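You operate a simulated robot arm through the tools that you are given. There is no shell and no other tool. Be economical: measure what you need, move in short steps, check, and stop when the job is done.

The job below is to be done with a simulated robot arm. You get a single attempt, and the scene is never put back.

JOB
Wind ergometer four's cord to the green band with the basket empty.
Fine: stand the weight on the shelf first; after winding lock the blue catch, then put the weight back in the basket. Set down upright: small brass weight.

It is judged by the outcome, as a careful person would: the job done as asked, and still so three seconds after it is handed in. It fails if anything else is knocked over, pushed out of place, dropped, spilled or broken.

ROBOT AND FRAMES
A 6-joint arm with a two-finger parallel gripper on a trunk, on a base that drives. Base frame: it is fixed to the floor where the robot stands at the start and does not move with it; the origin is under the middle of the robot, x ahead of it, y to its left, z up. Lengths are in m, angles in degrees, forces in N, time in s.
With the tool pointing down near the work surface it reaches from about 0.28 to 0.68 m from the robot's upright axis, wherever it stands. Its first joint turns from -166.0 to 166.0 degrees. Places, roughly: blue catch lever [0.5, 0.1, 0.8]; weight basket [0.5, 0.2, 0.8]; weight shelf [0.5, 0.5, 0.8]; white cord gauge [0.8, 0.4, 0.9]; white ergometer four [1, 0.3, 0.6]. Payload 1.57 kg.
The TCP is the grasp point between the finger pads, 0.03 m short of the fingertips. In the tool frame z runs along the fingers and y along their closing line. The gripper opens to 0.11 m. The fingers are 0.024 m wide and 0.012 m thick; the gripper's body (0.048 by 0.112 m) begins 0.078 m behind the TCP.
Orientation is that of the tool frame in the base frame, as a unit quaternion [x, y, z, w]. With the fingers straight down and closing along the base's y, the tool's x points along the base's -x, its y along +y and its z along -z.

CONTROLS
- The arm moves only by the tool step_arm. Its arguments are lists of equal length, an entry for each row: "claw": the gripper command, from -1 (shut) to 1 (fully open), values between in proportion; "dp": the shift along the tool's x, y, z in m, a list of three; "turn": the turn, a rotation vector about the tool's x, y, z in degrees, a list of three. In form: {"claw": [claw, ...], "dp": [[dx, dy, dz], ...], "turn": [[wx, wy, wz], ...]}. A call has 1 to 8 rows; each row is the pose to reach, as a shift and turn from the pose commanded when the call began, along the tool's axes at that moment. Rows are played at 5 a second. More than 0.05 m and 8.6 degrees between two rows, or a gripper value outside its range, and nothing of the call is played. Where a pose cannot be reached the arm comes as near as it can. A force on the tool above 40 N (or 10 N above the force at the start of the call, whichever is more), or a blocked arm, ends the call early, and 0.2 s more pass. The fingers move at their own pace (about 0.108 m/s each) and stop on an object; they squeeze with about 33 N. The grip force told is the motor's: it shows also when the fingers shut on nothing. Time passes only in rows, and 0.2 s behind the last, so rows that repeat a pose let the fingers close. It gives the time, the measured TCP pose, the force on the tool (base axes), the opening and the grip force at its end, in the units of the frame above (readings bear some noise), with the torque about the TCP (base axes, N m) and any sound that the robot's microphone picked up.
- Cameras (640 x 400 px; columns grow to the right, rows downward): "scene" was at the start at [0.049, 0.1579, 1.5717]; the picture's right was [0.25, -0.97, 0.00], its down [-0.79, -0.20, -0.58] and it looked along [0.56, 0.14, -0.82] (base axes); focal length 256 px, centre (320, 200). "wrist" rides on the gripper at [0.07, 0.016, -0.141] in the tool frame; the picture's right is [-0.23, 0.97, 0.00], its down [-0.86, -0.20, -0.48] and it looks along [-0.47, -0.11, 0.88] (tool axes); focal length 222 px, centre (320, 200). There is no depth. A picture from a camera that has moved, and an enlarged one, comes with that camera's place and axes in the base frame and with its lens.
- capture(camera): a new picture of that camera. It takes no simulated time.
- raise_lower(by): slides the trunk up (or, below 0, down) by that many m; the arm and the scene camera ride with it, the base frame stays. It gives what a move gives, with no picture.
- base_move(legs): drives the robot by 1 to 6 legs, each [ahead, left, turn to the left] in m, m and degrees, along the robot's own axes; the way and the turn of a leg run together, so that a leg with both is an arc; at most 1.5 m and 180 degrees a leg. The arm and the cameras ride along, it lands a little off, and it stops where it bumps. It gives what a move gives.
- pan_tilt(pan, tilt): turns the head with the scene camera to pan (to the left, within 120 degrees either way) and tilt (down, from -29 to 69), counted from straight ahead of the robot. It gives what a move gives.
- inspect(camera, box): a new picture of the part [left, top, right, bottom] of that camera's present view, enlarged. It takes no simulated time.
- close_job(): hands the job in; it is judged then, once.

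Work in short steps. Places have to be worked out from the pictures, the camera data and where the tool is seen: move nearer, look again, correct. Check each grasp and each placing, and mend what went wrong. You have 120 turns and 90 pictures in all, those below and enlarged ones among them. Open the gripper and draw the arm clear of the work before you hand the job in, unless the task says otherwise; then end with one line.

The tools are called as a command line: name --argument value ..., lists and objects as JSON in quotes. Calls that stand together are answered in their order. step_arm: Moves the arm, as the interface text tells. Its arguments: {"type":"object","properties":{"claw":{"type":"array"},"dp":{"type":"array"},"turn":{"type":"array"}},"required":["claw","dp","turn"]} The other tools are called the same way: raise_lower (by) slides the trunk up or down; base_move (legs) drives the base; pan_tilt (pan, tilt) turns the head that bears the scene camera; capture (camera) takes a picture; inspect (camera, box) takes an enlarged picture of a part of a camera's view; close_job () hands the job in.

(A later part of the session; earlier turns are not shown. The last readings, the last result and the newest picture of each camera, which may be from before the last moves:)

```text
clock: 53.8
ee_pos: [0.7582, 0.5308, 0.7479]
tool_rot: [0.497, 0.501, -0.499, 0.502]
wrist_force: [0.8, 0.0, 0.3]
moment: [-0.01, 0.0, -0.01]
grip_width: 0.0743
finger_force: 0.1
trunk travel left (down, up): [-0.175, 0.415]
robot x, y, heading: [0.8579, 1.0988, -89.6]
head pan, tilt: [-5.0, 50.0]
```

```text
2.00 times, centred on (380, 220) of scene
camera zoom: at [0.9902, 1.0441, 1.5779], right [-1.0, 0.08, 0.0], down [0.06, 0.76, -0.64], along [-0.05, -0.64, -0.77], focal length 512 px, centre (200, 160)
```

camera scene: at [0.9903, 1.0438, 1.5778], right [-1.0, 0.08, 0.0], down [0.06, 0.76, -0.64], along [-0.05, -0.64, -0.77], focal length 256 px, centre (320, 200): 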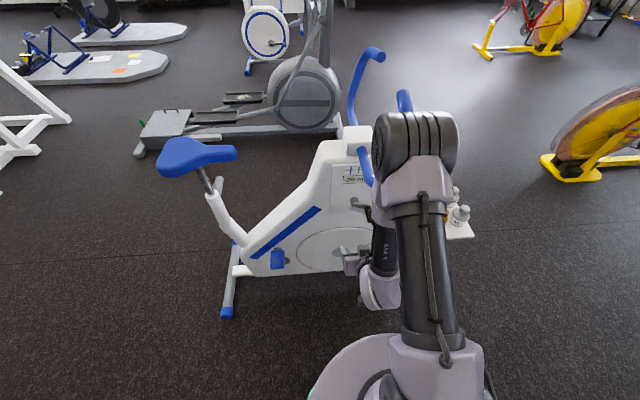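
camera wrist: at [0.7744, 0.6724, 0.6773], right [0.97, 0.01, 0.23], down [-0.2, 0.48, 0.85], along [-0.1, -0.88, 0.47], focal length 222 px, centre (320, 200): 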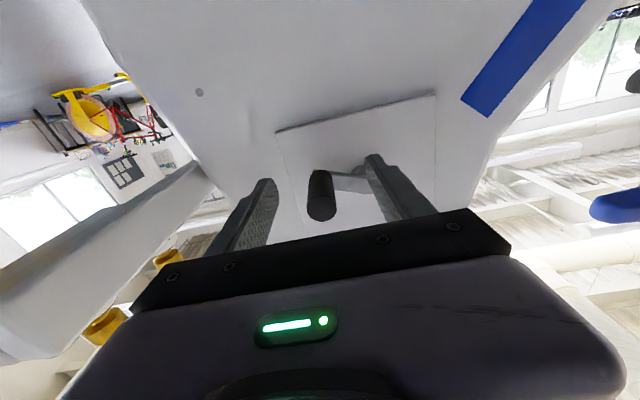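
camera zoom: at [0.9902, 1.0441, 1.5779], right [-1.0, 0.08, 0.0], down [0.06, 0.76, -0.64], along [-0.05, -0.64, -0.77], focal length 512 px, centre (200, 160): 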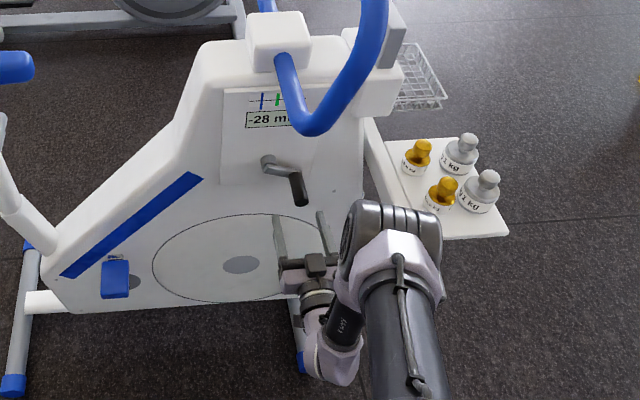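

Clear view: handle axis ≈ (0.755, z 0.776), spanning y≈0.425–0.50; pivot ≈ (0.805, z 0.812), radius ≈0.06. I rise 2.7 cm, then advance 5 cm so the fingers straddle the handle.

step_arm --claw '[0.35, 0.35, 0.35, 0.35]' --dp '[[-0.027, -0.003, 0], [-0.027, -0.003, 0.02], [-0.027, -0.003, 0.04], [-0.027, -0.003, 0.055]]' --turn '[[0, 0, 0], [0, 0, 0], [0, 0, 0], [0, 0, 0]]'

capture --camera "wrist"

inspect --camera "scene" --box '[320, 140, 400, 230]'

```text
clock: 54.8
ee_pos: [0.7585, 0.4745, 0.7764]
tool_rot: [0.498, 0.503, -0.498, 0.502]
wrist_force: [0.2, 0.0, 0.3]
moment: [-0.01, -0.01, -0.02]
grip_width: 0.0743
finger_force: 0.0
trunk travel left (down, up): [-0.175, 0.415]
robot x, y, heading: [0.8578, 1.101, -89.6]
head pan, tilt: [-5.0, 50.0]
```

```text
54 pictures are left
camera wrist: at [0.7727, 0.6167, 0.7069], right [0.97, 0.01, 0.23], down [-0.2, 0.48, 0.86], along [-0.1, -0.88, 0.47], focal length 222 px, centre (320, 200)
```

wrist: 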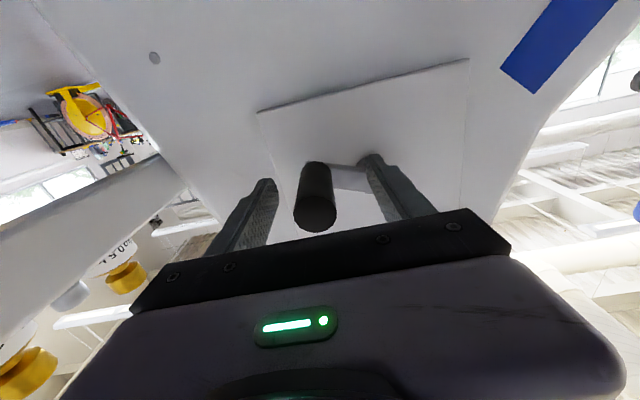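

```text
4.44 times, centred on (360, 185) of scene
camera zoom: at [0.9902, 1.0442, 1.5779], right [-1.0, 0.08, 0.0], down [0.06, 0.76, -0.64], along [-0.05, -0.64, -0.77], focal length 1138 px, centre (142, 267)
```

zoom: 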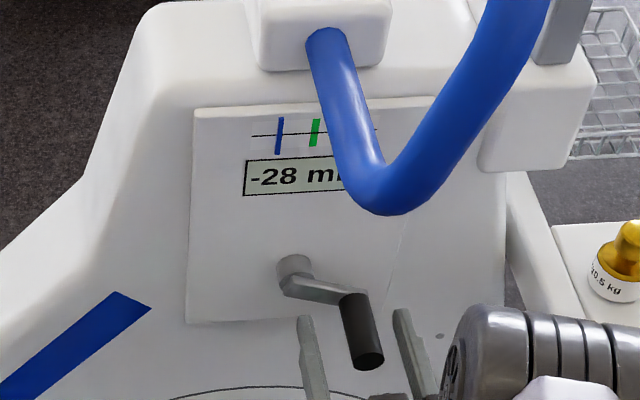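

The handle is between the fingers, axis about (0.755, 0.779). I nudge and close.

step_arm --claw '[0, -0.6, -1, -1, -1]' --dp '[[-0.002, -0.003, 0], [-0.002, -0.003, 0], [-0.002, -0.003, 0], [-0.002, -0.003, 0], [-0.002, -0.003, 0]]' --turn '[[0, 0, 0], [0, 0, 0], [0, 0, 0], [0, 0, 0], [0, 0, 0]]'

inspect --camera "scene" --box '[320, 140, 400, 230]'

capture --camera "wrist"

```text
clock: 56.0
ee_pos: [0.7528, 0.4746, 0.7788]
tool_rot: [0.499, 0.501, -0.498, 0.502]
wrist_force: [-9.4, -2.3, 1.1]
moment: [0.41, -0.24, -1.72]
grip_width: 0.0278
finger_force: 38.7
trunk travel left (down, up): [-0.175, 0.415]
robot x, y, heading: [0.8577, 1.1006, -89.6]
head pan, tilt: [-5.0, 50.0]
```

```text
4.44 times, centred on (360, 185) of scene
camera zoom: at [0.9892, 1.0439, 1.578], right [-1.0, 0.08, 0.0], down [0.06, 0.76, -0.64], along [-0.05, -0.64, -0.77], focal length 1138 px, centre (142, 267)
```

zoom: 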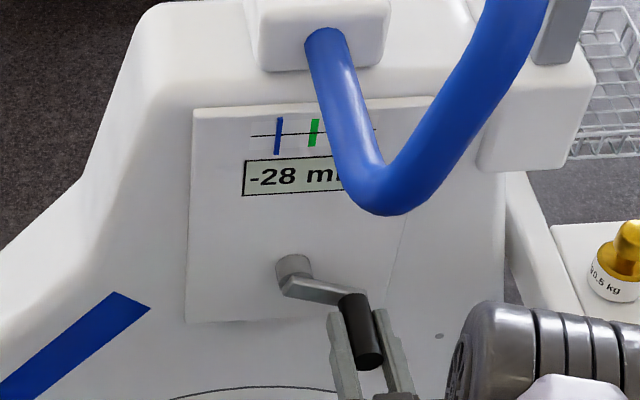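

```text
51 pictures are left
camera wrist: at [0.769, 0.6169, 0.7089], right [0.97, 0.01, 0.23], down [-0.2, 0.48, 0.85], along [-0.1, -0.88, 0.47], focal length 222 px, centre (320, 200)
```

wrist: 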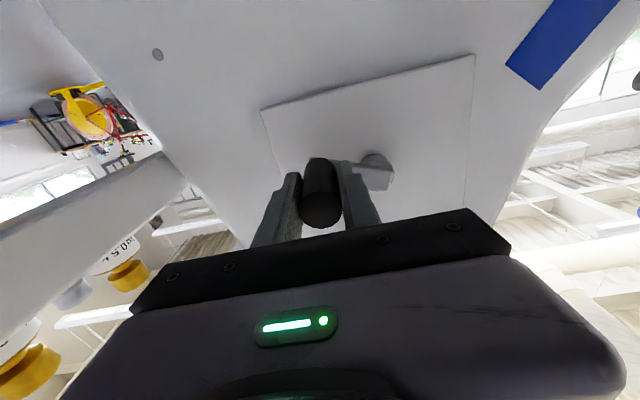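

Gripped (28 mm). With pivot ≈(0.803, 0.803) the handle sits at about -25° as seen from the left. I test a small clockwise move of ~20° (handle down and toward +x).

step_arm --claw '[-1, -1, -1]' --dp '[[0.004, 0.001, 0], [0.008, 0.003, 0], [0.0156, 0.009, 0]]' --turn '[[0, 0, 0], [0, 0, 0], [0, 0, 0]]'

inspect --camera "scene" --box '[320, 140, 400, 230]'

```text
clock: 56.8
ee_pos: [0.7609, 0.4751, 0.7621]
tool_rot: [0.501, 0.501, -0.498, 0.501]
wrist_force: [-19.3, -10.5, -7.3]
moment: [0.99, -0.36, -1.46]
grip_width: 0.0279
finger_force: 37.6
trunk travel left (down, up): [-0.175, 0.415]
robot x, y, heading: [0.8603, 1.0965, -89.6]
head pan, tilt: [-5.0, 50.0]
```

```text
4.44 times, centred on (360, 185) of scene
camera zoom: at [0.9878, 1.042, 1.5779], right [-1.0, 0.08, 0.0], down [0.06, 0.76, -0.64], along [-0.05, -0.64, -0.77], focal length 1138 px, centre (142, 267)
```

zoom: 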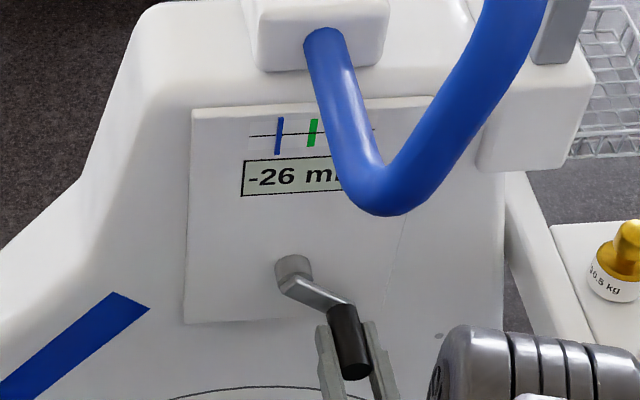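

Clockwise winds it: gauge -26 mm. Positions fit pivot ≈(0.808, 0.797), r≈0.0585, about 10° per mm. I continue clockwise to -85°.

step_arm --claw '[-1, -1, -1, -1, -1]' --dp '[[0.0072, 0.0021, 0], [0.0137, 0.0099, 0], [0.0188, 0.0188, 0], [0.0223, 0.0284, 0], [0.0241, 0.0384, 0]]' --turn '[[0, 0, 0], [0, 0, 0], [0, 0, 0], [0, 0, 0], [0, 0, 0]]'

inspect --camera "scene" --box '[320, 140, 400, 230]'

```text
clock: 58.0
ee_pos: [0.8022, 0.4758, 0.7392]
tool_rot: [0.498, 0.502, -0.498, 0.502]
wrist_force: [-5.5, 5.6, -2.9]
moment: [0.92, -0.27, -2.17]
grip_width: 0.0279
finger_force: 37.7
trunk travel left (down, up): [-0.175, 0.415]
robot x, y, heading: [0.8585, 1.1016, -89.6]
head pan, tilt: [-5.0, 50.0]
```

```text
4.44 times, centred on (360, 185) of scene
camera zoom: at [0.9896, 1.0444, 1.578], right [-1.0, 0.08, 0.0], down [0.06, 0.76, -0.64], along [-0.05, -0.64, -0.77], focal length 1138 px, centre (142, 267)
```

zoom: 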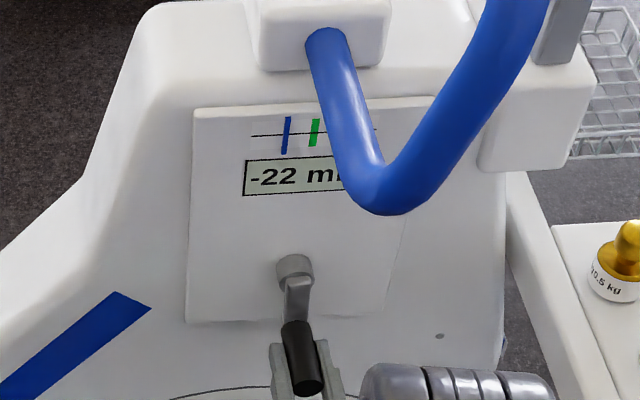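

Now -22 mm at -85°, tracking well with small forces. I continue to -165°.

step_arm --claw '[-1, -1, -1, -1, -1, -1, -1, -1]' --dp '[[0, 0.0102, 0], [-0.0018, 0.0202, 0], [-0.0053, 0.0298, 0], [-0.0104, 0.0387, 0], [-0.0169, 0.0465, 0], [-0.0247, 0.053, 0], [-0.0336, 0.0581, 0], [-0.0432, 0.0616, 0]]' --turn '[[0, 0, 0], [0, 0, 0], [0, 0, 0], [0, 0, 0], [0, 0, 0], [0, 0, 0], [0, 0, 0], [0, 0, 0]]'

inspect --camera "scene" --box '[300, 130, 400, 240]'

```text
clock: 59.8
ee_pos: [0.8601, 0.4747, 0.7822]
tool_rot: [0.5, 0.5, -0.498, 0.502]
wrist_force: [-31.6, 0.1, 0.7]
moment: [-0.07, -0.36, -1.18]
grip_width: 0.0262
finger_force: 37.8
trunk travel left (down, up): [-0.175, 0.415]
robot x, y, heading: [0.8569, 1.1015, -89.7]
head pan, tilt: [-5.0, 50.0]
```

```text
3.64 times, centred on (350, 185) of scene
camera zoom: at [0.9863, 1.0441, 1.5783], right [-1.0, 0.08, 0.0], down [0.06, 0.76, -0.64], along [-0.05, -0.64, -0.77], focal length 931 px, centre (211, 254)
```

zoom: 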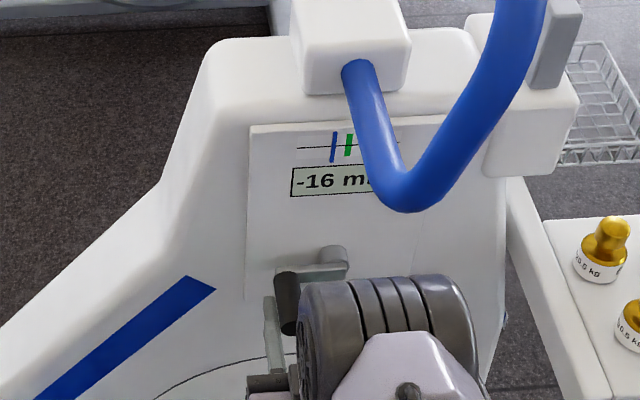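

-16 mm now; refit pivot (0.806, 0.795), r=0.056 removes the radial force. About 12°/mm, so ~200° more. I continue upward to -235°.

step_arm --claw '[-1, -1, -1, -1, -1, -1, -1]' --dp '[[-0.0082, -0.0027, 0], [-0.018, -0.0027, 0], [-0.0276, -0.0044, 0], [-0.0368, -0.0077, 0], [-0.0452, -0.0126, 0], [-0.0527, -0.0189, 0], [-0.059, -0.0264, 0]]' --turn '[[0, 0, 0], [0, 0, 0], [0, 0, 0], [0, 0, 0], [0, 0, 0], [0, 0, 0], [0, 0, 0]]'

inspect --camera "scene" --box '[300, 130, 400, 240]'

```text
clock: 61.4
ee_pos: [0.8384, 0.4766, 0.8422]
tool_rot: [0.498, 0.503, -0.497, 0.502]
wrist_force: [0.1, -0.5, 0.0]
moment: [0.01, 0.04, -0.01]
grip_width: 0.0001
finger_force: 21.0
trunk travel left (down, up): [-0.175, 0.415]
robot x, y, heading: [0.8611, 1.1016, -89.4]
head pan, tilt: [-5.0, 50.0]
```

```text
3.64 times, centred on (350, 185) of scene
camera zoom: at [0.9903, 1.0442, 1.5779], right [-1.0, 0.08, 0.0], down [0.06, 0.76, -0.64], along [-0.05, -0.64, -0.77], focal length 931 px, centre (211, 254)
```

zoom: 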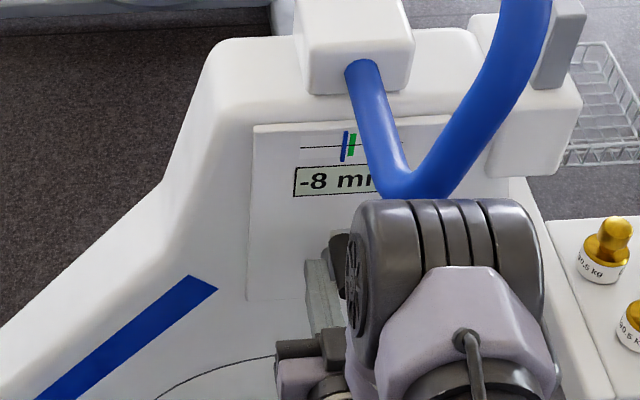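

The handle slipped out of the fingers near the end (width 0), though the gauge reads -8 mm. I look where the handle is now.

capture --camera "wrist"

inspect --camera "scene" --box '[325, 150, 375, 230]'

```text
46 pictures are left
camera wrist: at [0.8525, 0.6186, 0.7715], right [0.97, 0.01, 0.23], down [-0.2, 0.48, 0.85], along [-0.1, -0.88, 0.47], focal length 222 px, centre (320, 200)
```

wrist: 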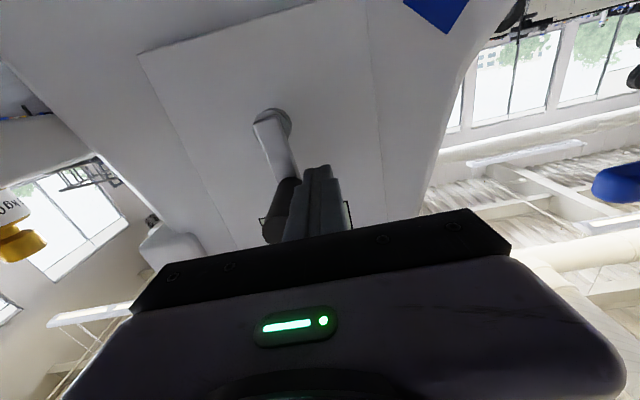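

```text
5.00 times, centred on (350, 190) of scene
camera zoom: at [0.9903, 1.0442, 1.5779], right [-1.0, 0.08, 0.0], down [0.06, 0.76, -0.64], along [-0.05, -0.64, -0.77], focal length 1280 px, centre (170, 250)
```

zoom: 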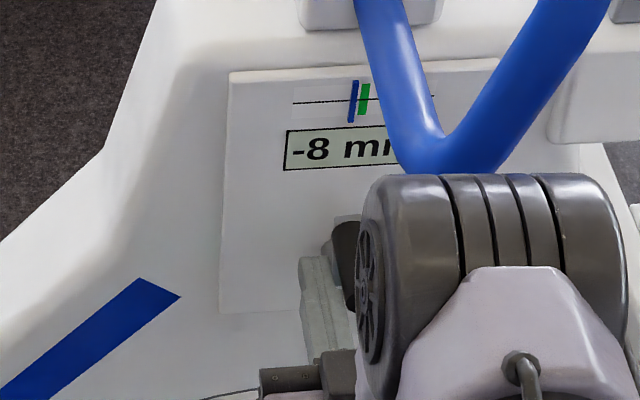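

The handle sits just on the -x side of the closed fingers, at about -262°, gauge holding -8 mm. I check the arm's clearance with the whole scene view before regrasping.

capture --camera "scene"

```text
44 pictures are left
camera scene: at [0.9903, 1.0442, 1.5779], right [-1.0, 0.08, 0.0], down [0.06, 0.76, -0.64], along [-0.05, -0.64, -0.77], focal length 256 px, centre (320, 200)
```

scene: 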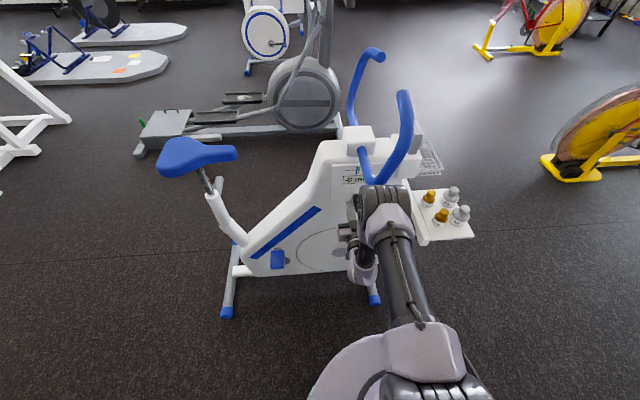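

Elbow appears behind the handlebar bend (gap a few cm), no contact forces. I retreat 7 cm along +y, open, and roll the tool 45° so the closing line matches the remaining motion.

step_arm --claw '[-1, -1, 0.35, 0.35, 0.35, 0.35, 0.35, 0.35]' --dp '[[0, 0, -0.035], [0, 0, -0.07], [0, 0, -0.07], [0, 0, -0.07], [0, 0, -0.07], [0, 0, -0.07], [0, 0, -0.07], [0, 0, -0.07]]' --turn '[[0, 0, 0], [0, 0, 0], [0, 0, 7.5], [0, 0, 15], [0, 0, 22.5], [0, 0, 30], [0, 0, 37.5], [0, 0, 45]]'

capture --camera "wrist"

inspect --camera "scene" --box '[310, 130, 430, 280]'

```text
clock: 63.2
ee_pos: [0.8371, 0.5452, 0.8417]
tool_rot: [0.653, 0.272, -0.268, 0.654]
wrist_force: [-0.1, -1.2, 0.2]
moment: [0.01, 0.02, 0.01]
grip_width: 0.0744
finger_force: 0.0
trunk travel left (down, up): [-0.175, 0.415]
robot x, y, heading: [0.86, 1.0975, -89.8]
head pan, tilt: [-5.0, 50.0]
```

```text
43 pictures are left
camera wrist: at [0.897, 0.6879, 0.8037], right [0.53, 0.0, 0.85], down [-0.75, 0.47, 0.46], along [-0.4, -0.88, 0.25], focal length 222 px, centre (320, 200)
```

wrist: 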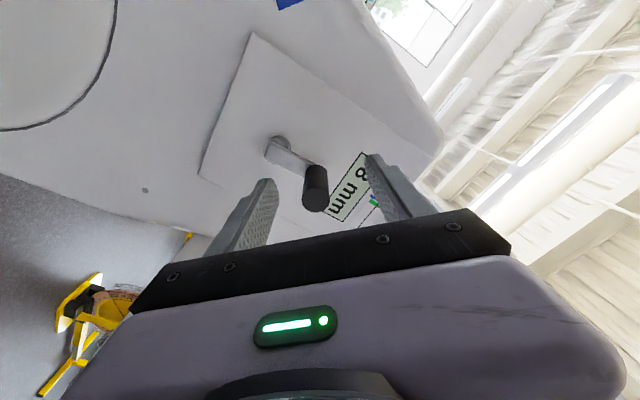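

```text
2.67 times, centred on (370, 205) of scene
camera zoom: at [0.9903, 1.0442, 1.5779], right [-1.0, 0.08, 0.0], down [0.06, 0.76, -0.64], along [-0.05, -0.64, -0.77], focal length 683 px, centre (187, 187)
```

zoom: 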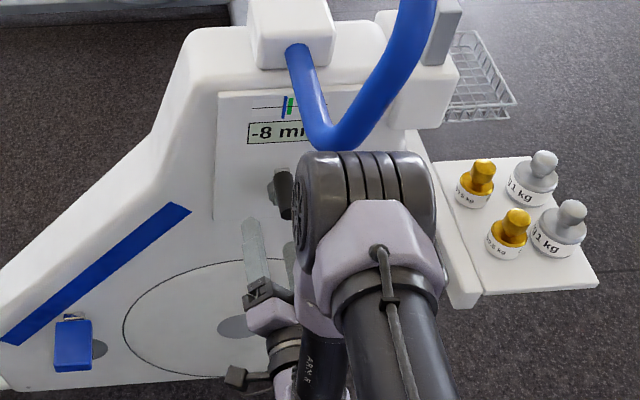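

Handle holds itself; axis now about (0.807, z 0.852), at the top. I align with it and advance 6 cm.

step_arm --claw '[0.35, 0.35, 0.35, 0.35]' --dp '[[-0.0283, -0.0141, 0], [-0.0283, -0.0141, 0.02], [-0.0283, -0.0141, 0.045], [-0.0283, -0.0141, 0.065]]' --turn '[[0, 0, 0], [0, 0, 0], [0, 0, 0], [0, 0, 0]]'

capture --camera "wrist"

inspect --camera "scene" --box '[310, 130, 430, 280]'

```text
clock: 64.2
ee_pos: [0.8051, 0.4794, 0.8526]
tool_rot: [0.652, 0.272, -0.268, 0.654]
wrist_force: [-0.2, -0.3, 0.5]
moment: [0.08, 0.0, -0.01]
grip_width: 0.0745
finger_force: 0.0
trunk travel left (down, up): [-0.175, 0.415]
robot x, y, heading: [0.8571, 1.0984, -89.4]
head pan, tilt: [-5.0, 50.0]
```

```text
41 pictures are left
camera wrist: at [0.865, 0.6214, 0.8141], right [0.53, 0.0, 0.85], down [-0.75, 0.47, 0.46], along [-0.4, -0.88, 0.25], focal length 222 px, centre (320, 200)
```

wrist: 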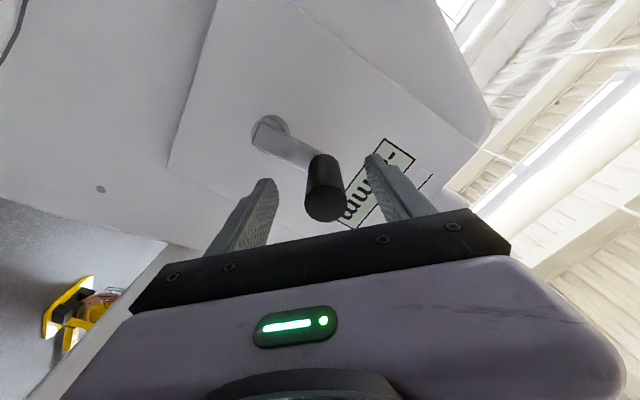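

```text
2.67 times, centred on (370, 205) of scene
camera zoom: at [0.9901, 1.0441, 1.5779], right [-1.0, 0.08, 0.0], down [0.06, 0.76, -0.64], along [-0.05, -0.64, -0.77], focal length 683 px, centre (187, 187)
```

zoom: 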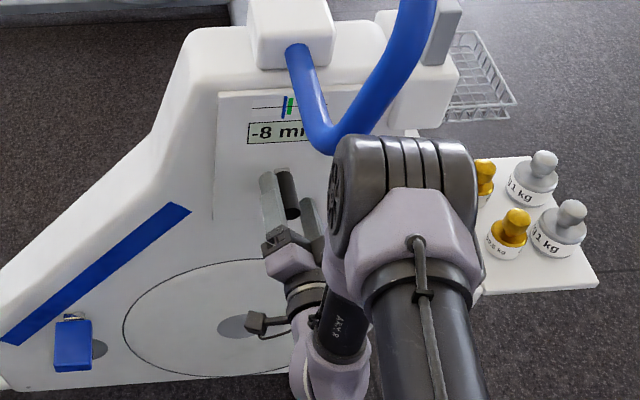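

Handle is between the fingers. I shift 3 mm along tool x to centre and close.

step_arm --claw '[0, -0.6, -1, -1, -1]' --dp '[[0.003, 0.002, 0.003], [0.003, 0.002, 0.003], [0.003, 0.002, 0.003], [0.003, 0.002, 0.003], [0.003, 0.002, 0.003]]' --turn '[[0, 0, 0], [0, 0, 0], [0, 0, 0], [0, 0, 0], [0, 0, 0]]'

capture --camera "wrist"

```text
clock: 65.4
ee_pos: [0.8106, 0.4761, 0.8528]
tool_rot: [0.652, 0.273, -0.268, 0.655]
wrist_force: [6.2, -6.1, 12.4]
moment: [1.71, -0.21, -0.54]
grip_width: 0.028
finger_force: 37.9
trunk travel left (down, up): [-0.175, 0.415]
robot x, y, heading: [0.8579, 1.1005, -89.7]
head pan, tilt: [-5.0, 50.0]
```

```text
39 pictures are left
camera wrist: at [0.8696, 0.619, 0.814], right [0.53, 0.01, 0.85], down [-0.75, 0.47, 0.46], along [-0.4, -0.88, 0.25], focal length 222 px, centre (320, 200)
```

wrist: 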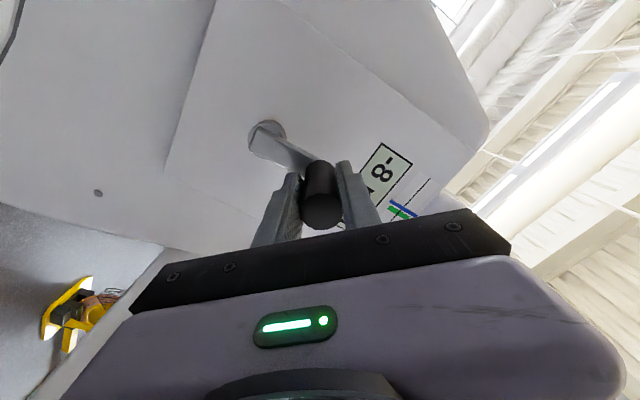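

Good grip, pointer at -8. I wind on about 60° clockwise (φ 94°→35°).

step_arm --claw '[-1, -1, -1, -1, -1, -1]' --dp '[[-0.0079, -0.0033, 0], [-0.0136, -0.0113, 0], [-0.0177, -0.0203, 0], [-0.0203, -0.0298, 0], [-0.0212, -0.0396, 0], [-0.0203, -0.0494, 0]]' --turn '[[0, 0, 0], [0, 0, 0], [0, 0, 0], [0, 0, 0], [0, 0, 0], [0, 0, 0]]'

inspect --camera "scene" --box '[310, 130, 430, 280]'

```text
clock: 66.8
ee_pos: [0.7606, 0.4778, 0.8294]
tool_rot: [0.652, 0.273, -0.269, 0.654]
wrist_force: [1.3, -5.0, 5.8]
moment: [1.31, -0.36, -0.36]
grip_width: 0.0281
finger_force: 38.4
trunk travel left (down, up): [-0.175, 0.415]
robot x, y, heading: [0.8579, 1.0997, -89.7]
head pan, tilt: [-5.0, 50.0]
```

```text
2.67 times, centred on (370, 205) of scene
camera zoom: at [0.9905, 1.044, 1.5779], right [-1.0, 0.08, 0.0], down [0.06, 0.76, -0.64], along [-0.05, -0.64, -0.77], focal length 683 px, centre (187, 187)
```

zoom: 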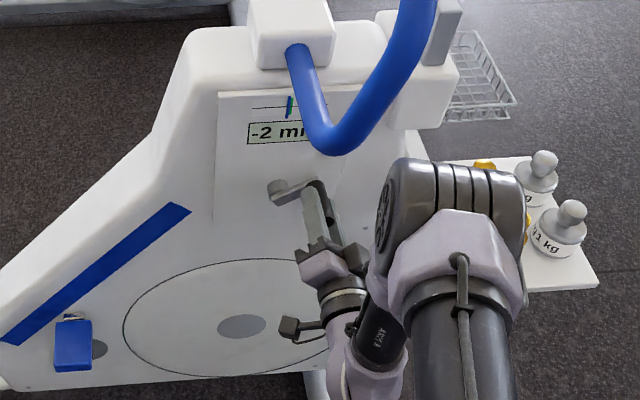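

-2 mm now. About 22° more; I wind to φ≈13°.

step_arm --claw '[-1, -1, -1]' --dp '[[0.0025, -0.0095, 0], [0.0067, -0.0185, 0], [0.0079, -0.0203, 0]]' --turn '[[0, 0, 0], [0, 0, 0], [0, 0, 0]]'

inspect --camera "scene" --box '[340, 155, 380, 185]'

capture --camera "wrist"

```text
clock: 67.6
ee_pos: [0.7516, 0.4779, 0.8108]
tool_rot: [0.653, 0.273, -0.269, 0.654]
wrist_force: [2.0, -2.3, 5.7]
moment: [1.43, -0.32, -0.58]
grip_width: 0.028
finger_force: 38.2
trunk travel left (down, up): [-0.175, 0.415]
robot x, y, heading: [0.8565, 1.0983, -89.6]
head pan, tilt: [-5.0, 50.0]
```

```text
13.33 times, centred on (360, 170) of scene
camera zoom: at [0.9905, 1.0443, 1.5779], right [-1.0, 0.08, 0.0], down [0.06, 0.76, -0.64], along [-0.05, -0.64, -0.77], focal length 3414 px, centre (-213, 600)
```

zoom: 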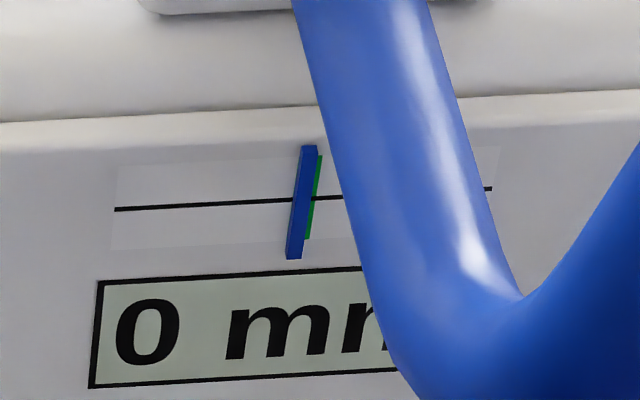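

```text
36 pictures are left
camera wrist: at [0.8123, 0.6197, 0.7715], right [0.53, 0.0, 0.85], down [-0.75, 0.47, 0.46], along [-0.4, -0.88, 0.25], focal length 222 px, centre (320, 200)
```

wrist: 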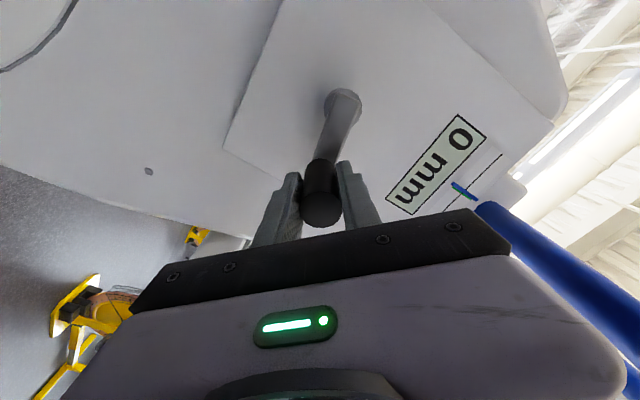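

Gauge reads 0 mm. I zoom the wrist view to check the pointer versus the green band from another angle.

inspect --camera "wrist" --box '[420, 160, 500, 215]'

```text
7.27 times, centred on (460, 188) of wrist
camera zoom: at [0.8123, 0.6197, 0.7715], right [0.53, 0.0, 0.85], down [-0.75, 0.47, 0.46], along [-0.4, -0.88, 0.25], focal length 1615 px, centre (-698, 291)
```

zoom: 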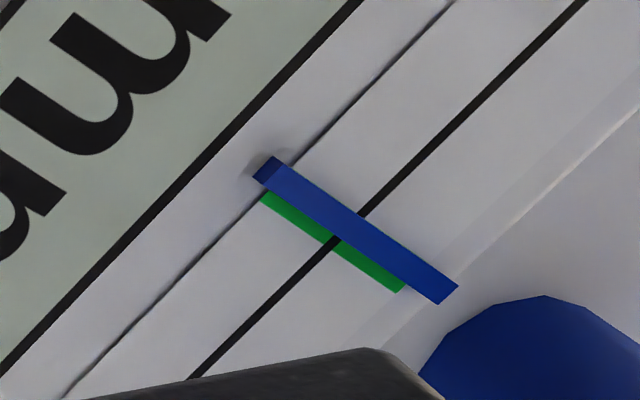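

Readout is 0 mm and the pointer lies over the band. I open the fingers and withdraw along +y.

step_arm --claw '[-0.2, 0.35, 0.35, 0.35, 0.35, 0.35]' --dp '[[0, 0, 0], [0, 0, 0], [0, 0, -0.03], [0, 0, -0.06], [0, 0, -0.09], [0, 0, -0.12]]' --turn '[[0, 0, 0], [0, 0, 0], [0, 0, 0], [0, 0, 0], [0, 0, 0], [0, 0, 0]]'

inspect --camera "wrist" --box '[300, 80, 500, 220]'

inspect --camera "scene" --box '[340, 155, 380, 185]'

```text
clock: 69.0
ee_pos: [0.7514, 0.5971, 0.8116]
tool_rot: [0.652, 0.273, -0.269, 0.654]
wrist_force: [-0.3, 0.1, 0.1]
moment: [0.02, -0.03, 0.0]
grip_width: 0.0741
finger_force: 0.1
trunk travel left (down, up): [-0.175, 0.415]
robot x, y, heading: [0.8535, 1.1027, -89.4]
head pan, tilt: [-5.0, 50.0]
```

```text
2.86 times, centred on (400, 150) of wrist
camera zoom: at [0.8106, 0.7402, 0.7735], right [0.53, 0.0, 0.85], down [-0.75, 0.47, 0.46], along [-0.4, -0.88, 0.25], focal length 635 px, centre (91, 343)
```

zoom: 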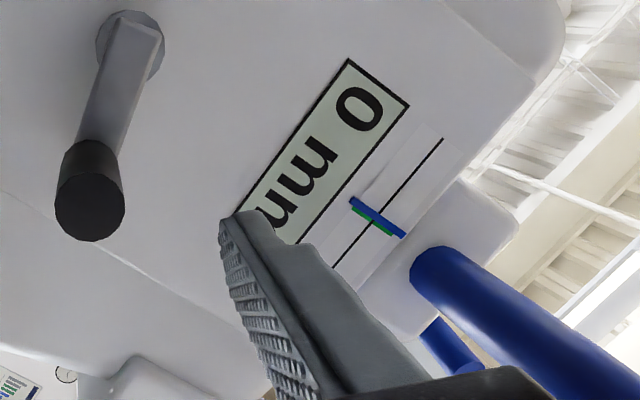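

```text
13.33 times, centred on (360, 170) of scene
camera zoom: at [0.9901, 1.0444, 1.5779], right [-1.0, 0.08, 0.0], down [0.06, 0.76, -0.64], along [-0.05, -0.64, -0.77], focal length 3414 px, centre (-213, 600)
```

zoom: 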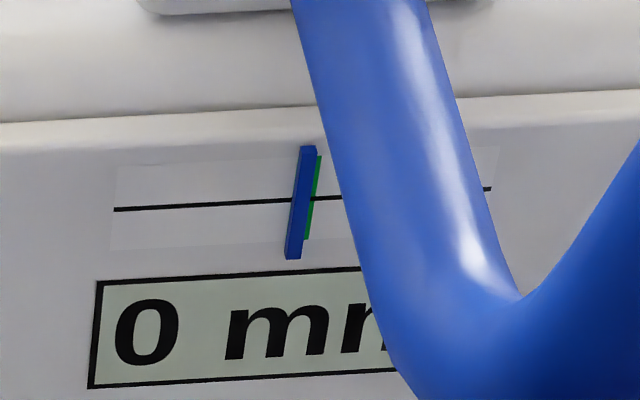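

Holding at 0 mm. I zoom further to judge whether the pointer is well inside the band.

inspect --camera "wrist" --box '[400, 135, 440, 165]'

```text
13.33 times, centred on (420, 150) of wrist
camera zoom: at [0.8106, 0.7402, 0.7735], right [0.53, 0.0, 0.85], down [-0.75, 0.47, 0.46], along [-0.4, -0.88, 0.25], focal length 2962 px, centre (-1013, 867)
```

zoom: 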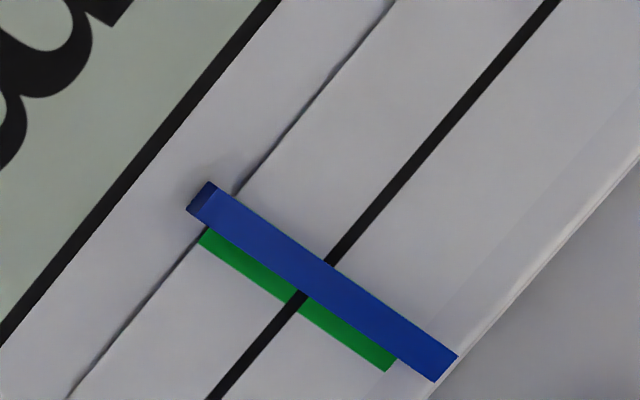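

The pointer lies wholly within the band (green visible on both sides). Next I leave: undo the roll while lowering slightly.

step_arm --claw '[0.35, 0.35, 0.35, 0.35, 0.35, 0.35]' --dp '[[0.01, -0.003, 0], [0.02, -0.006, 0], [0.03, -0.009, 0], [0.04, -0.012, 0], [0.047, -0.015, 0], [0.052, -0.018, 0]]' --turn '[[0, 0, -7.5], [0, 0, -15], [0, 0, -22.5], [0, 0, -30], [0, 0, -37.5], [0, 0, -45]]'

step_arm --claw '[0.35, 0.35, 0.35, 0.35, 0.35, 0.35, 0.35]' --dp '[[-0.02, 0.012, -0.012], [-0.04, 0.024, -0.024], [-0.06, 0.036, -0.036], [-0.08, 0.048, -0.048], [-0.1, 0.06, -0.06], [-0.12, 0.07, -0.075], [-0.135, 0.07, -0.09]]' --turn '[[0, 7, 0], [0, 14, 0], [0, 21, 0], [0, 28, 0], [0, 35, 0], [0, 42, 0], [0, 49, 0]]'

capture --camera "scene"

```text
clock: 70.4
ee_pos: [0.7756, 0.5979, 0.7614]
tool_rot: [0.498, 0.502, -0.499, 0.501]
wrist_force: [0.3, -0.3, -0.2]
moment: [0.0, 0.0, -0.01]
grip_width: 0.0744
finger_force: 0.0
trunk travel left (down, up): [-0.175, 0.415]
robot x, y, heading: [0.8585, 1.0993, -89.3]
head pan, tilt: [-5.0, 50.0]
```

```text
clock: 72.0
ee_pos: [0.8443, 0.6753, 0.8903]
tool_rot: [0.659, 0.666, -0.246, 0.248]
wrist_force: [-0.5, -0.2, 0.5]
moment: [-0.05, -0.03, -0.01]
grip_width: 0.0746
finger_force: 0.0
out of reach, approached as far as the arm can: row 7
trunk travel left (down, up): [-0.175, 0.415]
robot x, y, heading: [0.8565, 1.0992, -89.4]
head pan, tilt: [-5.0, 50.0]
```

```text
31 pictures are left
camera scene: at [0.9903, 1.0448, 1.5779], right [-1.0, 0.08, 0.0], down [0.06, 0.76, -0.64], along [-0.05, -0.64, -0.77], focal length 256 px, centre (320, 200)
```

scene: 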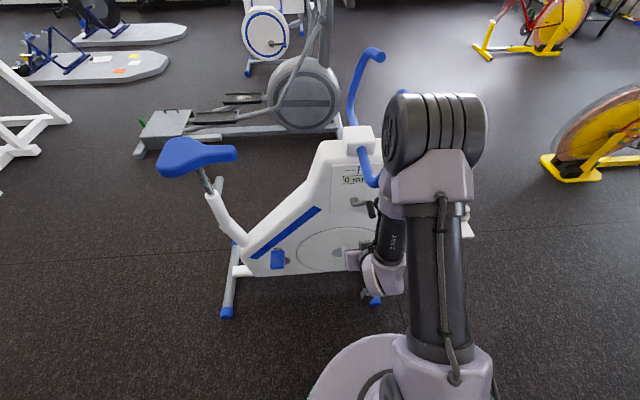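

I finish returning the tool to vertical while rising, the reverse of the way in.

step_arm --claw '[0.35, 0.35, 0.35, 0.35, 0.35, 0.35]' --dp '[[-0.015, 0, -0.035], [-0.03, 0, -0.07], [-0.045, 0, -0.105], [-0.06, 0, -0.14], [-0.075, 0, -0.17], [-0.089, 0, -0.201]]' --turn '[[0, 7, 0], [0, 14, 0], [0, 21, 0], [0, 28, 0], [0, 35, 0], [0, 41, 0]]'

```text
clock: 73.4
ee_pos: [0.8437, 0.7408, 1.1019]
tool_rot: [0.704, 0.71, -0.001, 0.0]
wrist_force: [0.6, 0.6, -0.2]
moment: [-0.01, 0.06, -0.01]
grip_width: 0.0743
finger_force: 0.1
out of reach, approached as far as the arm can: row 1, 3
trunk travel left (down, up): [-0.175, 0.415]
robot x, y, heading: [0.8568, 1.0957, -89.4]
head pan, tilt: [-5.0, 50.0]
```

I drive back around to the front, to about (-0.03, 0.22) facing the basket.

base_move --legs '[[0, -0.89, 0], [0, 0, 89.4], [0, -0.88, 0]]'

pan_tilt --pan 0 --tilt 50

capture --camera "wrist"

capture --camera "scene"

```text
clock: 86.2
ee_pos: [0.3153, 0.2016, 1.1011]
tool_rot: [-0.003, 1.0, 0.0, -0.001]
wrist_force: [-0.7, 0.0, 0.4]
moment: [0.0, -0.01, -0.01]
grip_width: 0.0744
finger_force: 0.1
trunk travel left (down, up): [-0.175, 0.415]
robot x, y, heading: [-0.0421, 0.2157, 0.4]
head pan, tilt: [-5.0, 50.0]
```

```text
clock: 86.9
ee_pos: [0.3146, 0.2012, 1.0997]
tool_rot: [-0.003, 1.0, 0.0, 0.0]
wrist_force: [0.1, 0.4, 0.3]
moment: [-0.01, 0.0, -0.01]
grip_width: 0.0745
finger_force: 0.0
trunk travel left (down, up): [-0.175, 0.415]
robot x, y, heading: [-0.0442, 0.2144, 0.4]
head pan, tilt: [0.0, 50.0]
```

```text
30 pictures are left
camera wrist: at [0.2456, 0.2184, 1.2414], right [0.22, 0.98, 0.0], down [0.86, -0.19, 0.48], along [0.47, -0.11, -0.88], focal length 222 px, centre (320, 200)
```

wrist: 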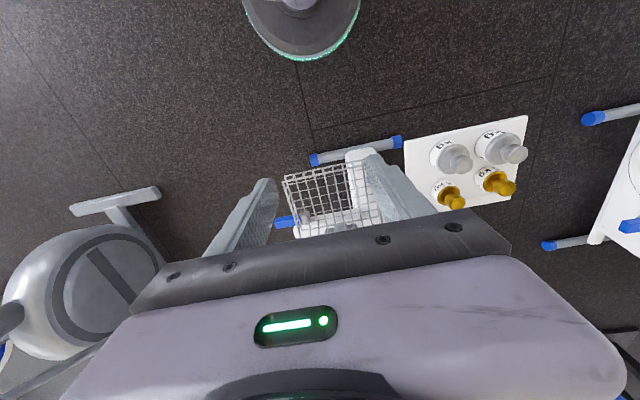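

```text
29 pictures are left
camera scene: at [0.0113, 0.3563, 1.5779], right [0.01, -1.0, 0.0], down [-0.77, -0.01, -0.64], along [0.64, 0.0, -0.77], focal length 256 px, centre (320, 200)
```

scene: 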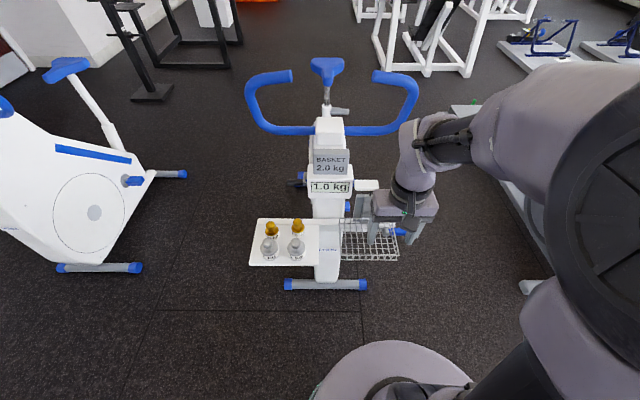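

Both show the catch's blue lever at the bar's right end. I zoom on it in both views.

inspect --camera "wrist" --box '[265, 160, 345, 240]'

inspect --camera "scene" --box '[335, 200, 435, 270]'

```text
5.00 times, centred on (305, 200) of wrist
camera zoom: at [0.2456, 0.2184, 1.2414], right [0.22, 0.98, 0.0], down [0.86, -0.19, 0.48], along [0.47, -0.11, -0.88], focal length 1111 px, centre (395, 200)
```

zoom: 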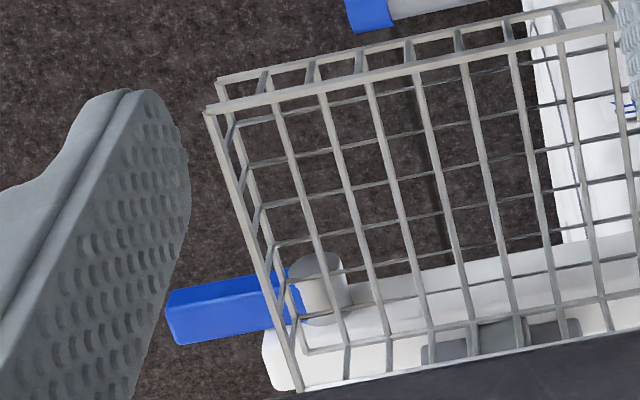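

```text
5.71 times, centred on (385, 235) of scene
camera zoom: at [0.0113, 0.3563, 1.5779], right [0.01, -1.0, 0.0], down [-0.77, -0.01, -0.64], along [0.64, 0.0, -0.77], focal length 1463 px, centre (-51, 0)
```

zoom: 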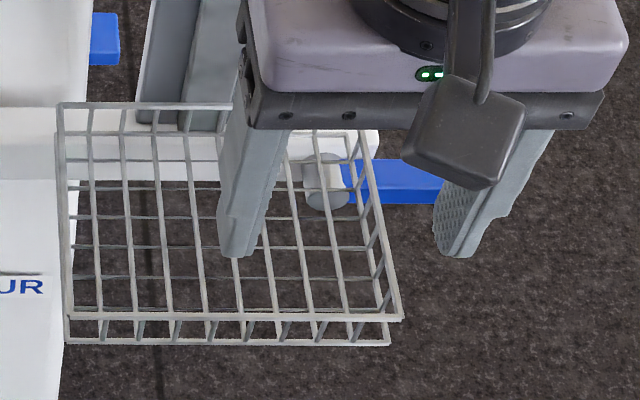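

Catch: pivot ≈(0.53, 0.115, 0.785), blue lever pointing to -y, tip ≈(0.533, 0.037, 0.786). I need a low side view to learn how it locks, so I pitch the wrist camera forward there.

step_arm --claw '[0.35, 0.35, 0.35, 0.35, 0.35, 0.35]' --dp '[[-0.014, -0.03, 0.025], [-0.028, -0.06, 0.05], [-0.042, -0.09, 0.075], [-0.056, -0.12, 0.1], [-0.07, -0.15, 0.125], [-0.085, -0.18, 0.15]]' --turn '[[0, -8, 0], [0, -16, 0], [0, -24, 0], [0, -32, 0], [0, -40, 0], [0, -48, 0]]'

capture --camera "wrist"

inspect --camera "scene" --box '[335, 200, 435, 270]'

```text
clock: 88.3
ee_pos: [0.4216, -0.0014, 0.9839]
tool_rot: [-0.001, 0.917, 0.011, 0.399]
wrist_force: [0.5, -0.2, 0.3]
moment: [0.01, -0.01, 0.03]
grip_width: 0.0743
finger_force: 0.0
out of reach, approached as far as the arm can: row 4, 5, 6
trunk travel left (down, up): [-0.175, 0.415]
robot x, y, heading: [-0.042, 0.215, 0.3]
head pan, tilt: [0.0, 50.0]
```

```text
26 pictures are left
camera wrist: at [0.2716, 0.0124, 1.0289], right [0.14, 0.97, 0.18], down [0.24, -0.21, 0.95], along [0.96, -0.09, -0.26], focal length 222 px, centre (320, 200)
```

wrist: 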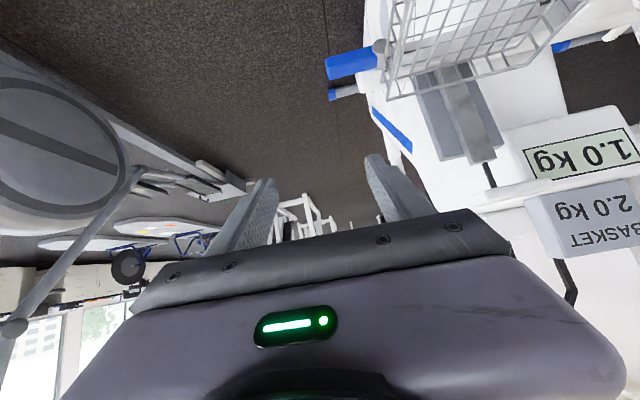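

```text
5.71 times, centred on (385, 235) of scene
camera zoom: at [0.012, 0.3552, 1.578], right [0.01, -1.0, 0.0], down [-0.77, -0.01, -0.64], along [0.64, 0.01, -0.77], focal length 1463 px, centre (-51, 0)
```

zoom: 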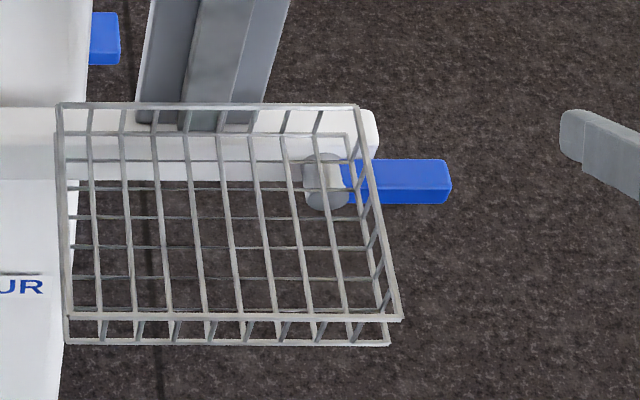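

inspect --camera "wrist" --box '[310, 10, 430, 110]'

```text
4.00 times, centred on (370, 60) of wrist
camera zoom: at [0.2716, 0.0124, 1.0289], right [0.14, 0.97, 0.18], down [0.24, -0.21, 0.95], along [0.96, -0.09, -0.26], focal length 888 px, centre (120, 760)
```

zoom: 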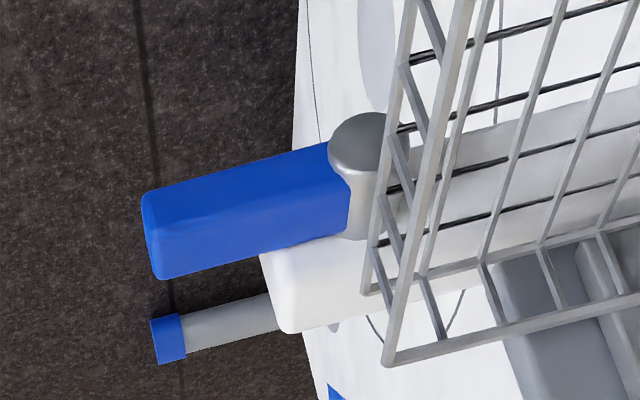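

The lever hinges about an x axis in front of the bar end; the basket corner is above, so it can only swing down. I return the tool to vertical above the lever's outer half, closing the claw.

step_arm --claw '[0, -0.5, -1, -1, -1, -1]' --dp '[[-0.004, 0.008, 0.015], [-0.008, 0.016, 0.03], [-0.012, 0.024, 0.045], [-0.016, 0.032, 0.06], [-0.02, 0.04, 0.08], [-0.025, 0.045, 0.1]]' --turn '[[0, 7.9, 0], [0, 15.8, 0], [0, 23.7, 0], [0, 31.6, 0], [0, 39.5, 0], [0, 47.3, 0]]'

capture --camera "wrist"

```text
clock: 89.7
ee_pos: [0.5126, 0.0462, 0.9362]
tool_rot: [-0.003, 1.0, 0.0, 0.006]
wrist_force: [-0.1, 0.0, 0.5]
moment: [0.01, 0.0, -0.01]
grip_width: 0.0
finger_force: 21.2
out of reach, approached as far as the arm can: row 3, 4
trunk travel left (down, up): [-0.175, 0.415]
robot x, y, heading: [-0.0441, 0.215, 0.3]
head pan, tilt: [0.0, 50.0]
```

```text
23 pictures are left
camera wrist: at [0.4418, 0.0623, 1.0768], right [0.22, 0.98, 0.0], down [0.85, -0.19, 0.49], along [0.48, -0.11, -0.87], focal length 222 px, centre (320, 200)
```

wrist: 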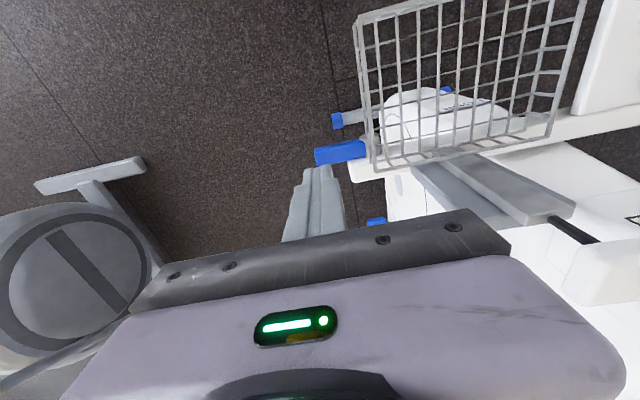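

Lever spans y≈0.036–0.10 at x≈0.52. I align at (0.522, 0.047) and descend to just above it.

step_arm --claw '[-1, -1, -1, -1]' --dp '[[-0.009, 0.001, 0.03], [-0.009, 0.001, 0.06], [-0.009, 0.001, 0.085], [-0.009, 0.001, 0.095]]' --turn '[[0, 0, 0], [0, 0, 0], [0, 0, 0], [0, 0, 0]]'

inspect --camera "wrist" --box '[270, 100, 420, 220]'

inspect --camera "scene" --box '[345, 180, 445, 270]'

```text
clock: 90.7
ee_pos: [0.5244, 0.0468, 0.8417]
tool_rot: [-0.004, 1.0, 0.0, 0.006]
wrist_force: [1.3, 0.0, 0.3]
moment: [-0.02, -0.01, -0.01]
grip_width: 0.0
finger_force: 21.2
trunk travel left (down, up): [-0.175, 0.415]
robot x, y, heading: [-0.0414, 0.2158, 0.3]
head pan, tilt: [0.0, 50.0]
```

```text
3.33 times, centred on (345, 160) of wrist
camera zoom: at [0.4518, 0.0639, 0.9817], right [0.22, 0.98, 0.0], down [0.85, -0.19, 0.49], along [0.48, -0.11, -0.87], focal length 740 px, centre (237, 333)
```

zoom: 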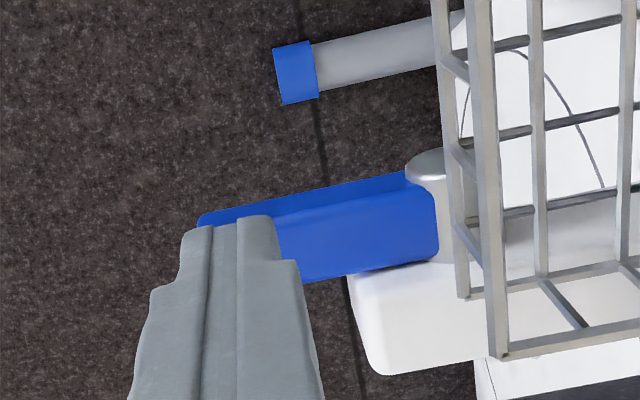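

```text
4.44 times, centred on (395, 225) of scene
camera zoom: at [0.0114, 0.3563, 1.5779], right [0.01, -1.0, 0.0], down [-0.77, -0.01, -0.64], along [0.64, 0.0, -0.77], focal length 1138 px, centre (-13, 89)
```

zoom: 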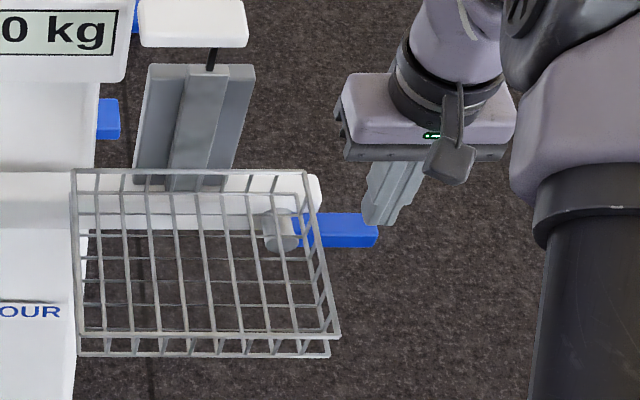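

Fingertips are over the lever's outer end. I press down 3 cm slowly, watching force.

step_arm --claw '[-1, -1, -1, -1, -1, -1]' --dp '[[0, 0, 0.006], [0, 0, 0.012], [0, 0, 0.018], [0, 0, 0.024], [0, 0, 0.03], [0, 0, 0.03]]' --turn '[[0, 0, 0], [0, 0, 0], [0, 0, 0], [0, 0, 0], [0, 0, 0], [0, 0, 0]]'

inspect --camera "wrist" --box '[270, 100, 420, 220]'

```text
clock: 92.1
ee_pos: [0.524, 0.0452, 0.8111]
tool_rot: [-0.004, 1.0, 0.0, 0.006]
wrist_force: [0.0, 0.7, 0.4]
moment: [-0.03, 0.01, -0.05]
grip_width: 0.0
finger_force: 21.4
trunk travel left (down, up): [-0.175, 0.415]
robot x, y, heading: [-0.045, 0.2146, 0.4]
head pan, tilt: [0.0, 50.0]
```

```text
3.33 times, centred on (345, 160) of wrist
camera zoom: at [0.4523, 0.0632, 0.9518], right [0.22, 0.98, 0.0], down [0.85, -0.19, 0.49], along [0.48, -0.11, -0.87], focal length 740 px, centre (237, 333)
```

zoom: 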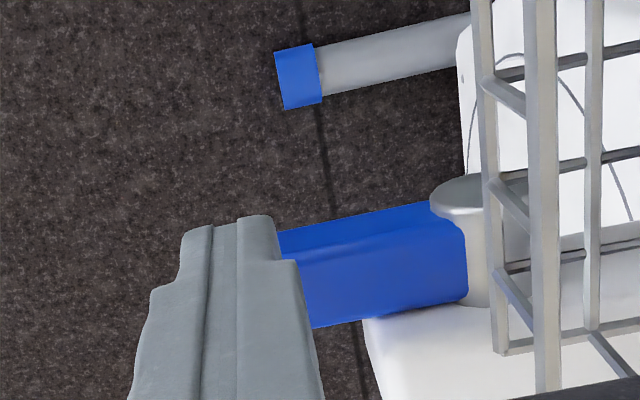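

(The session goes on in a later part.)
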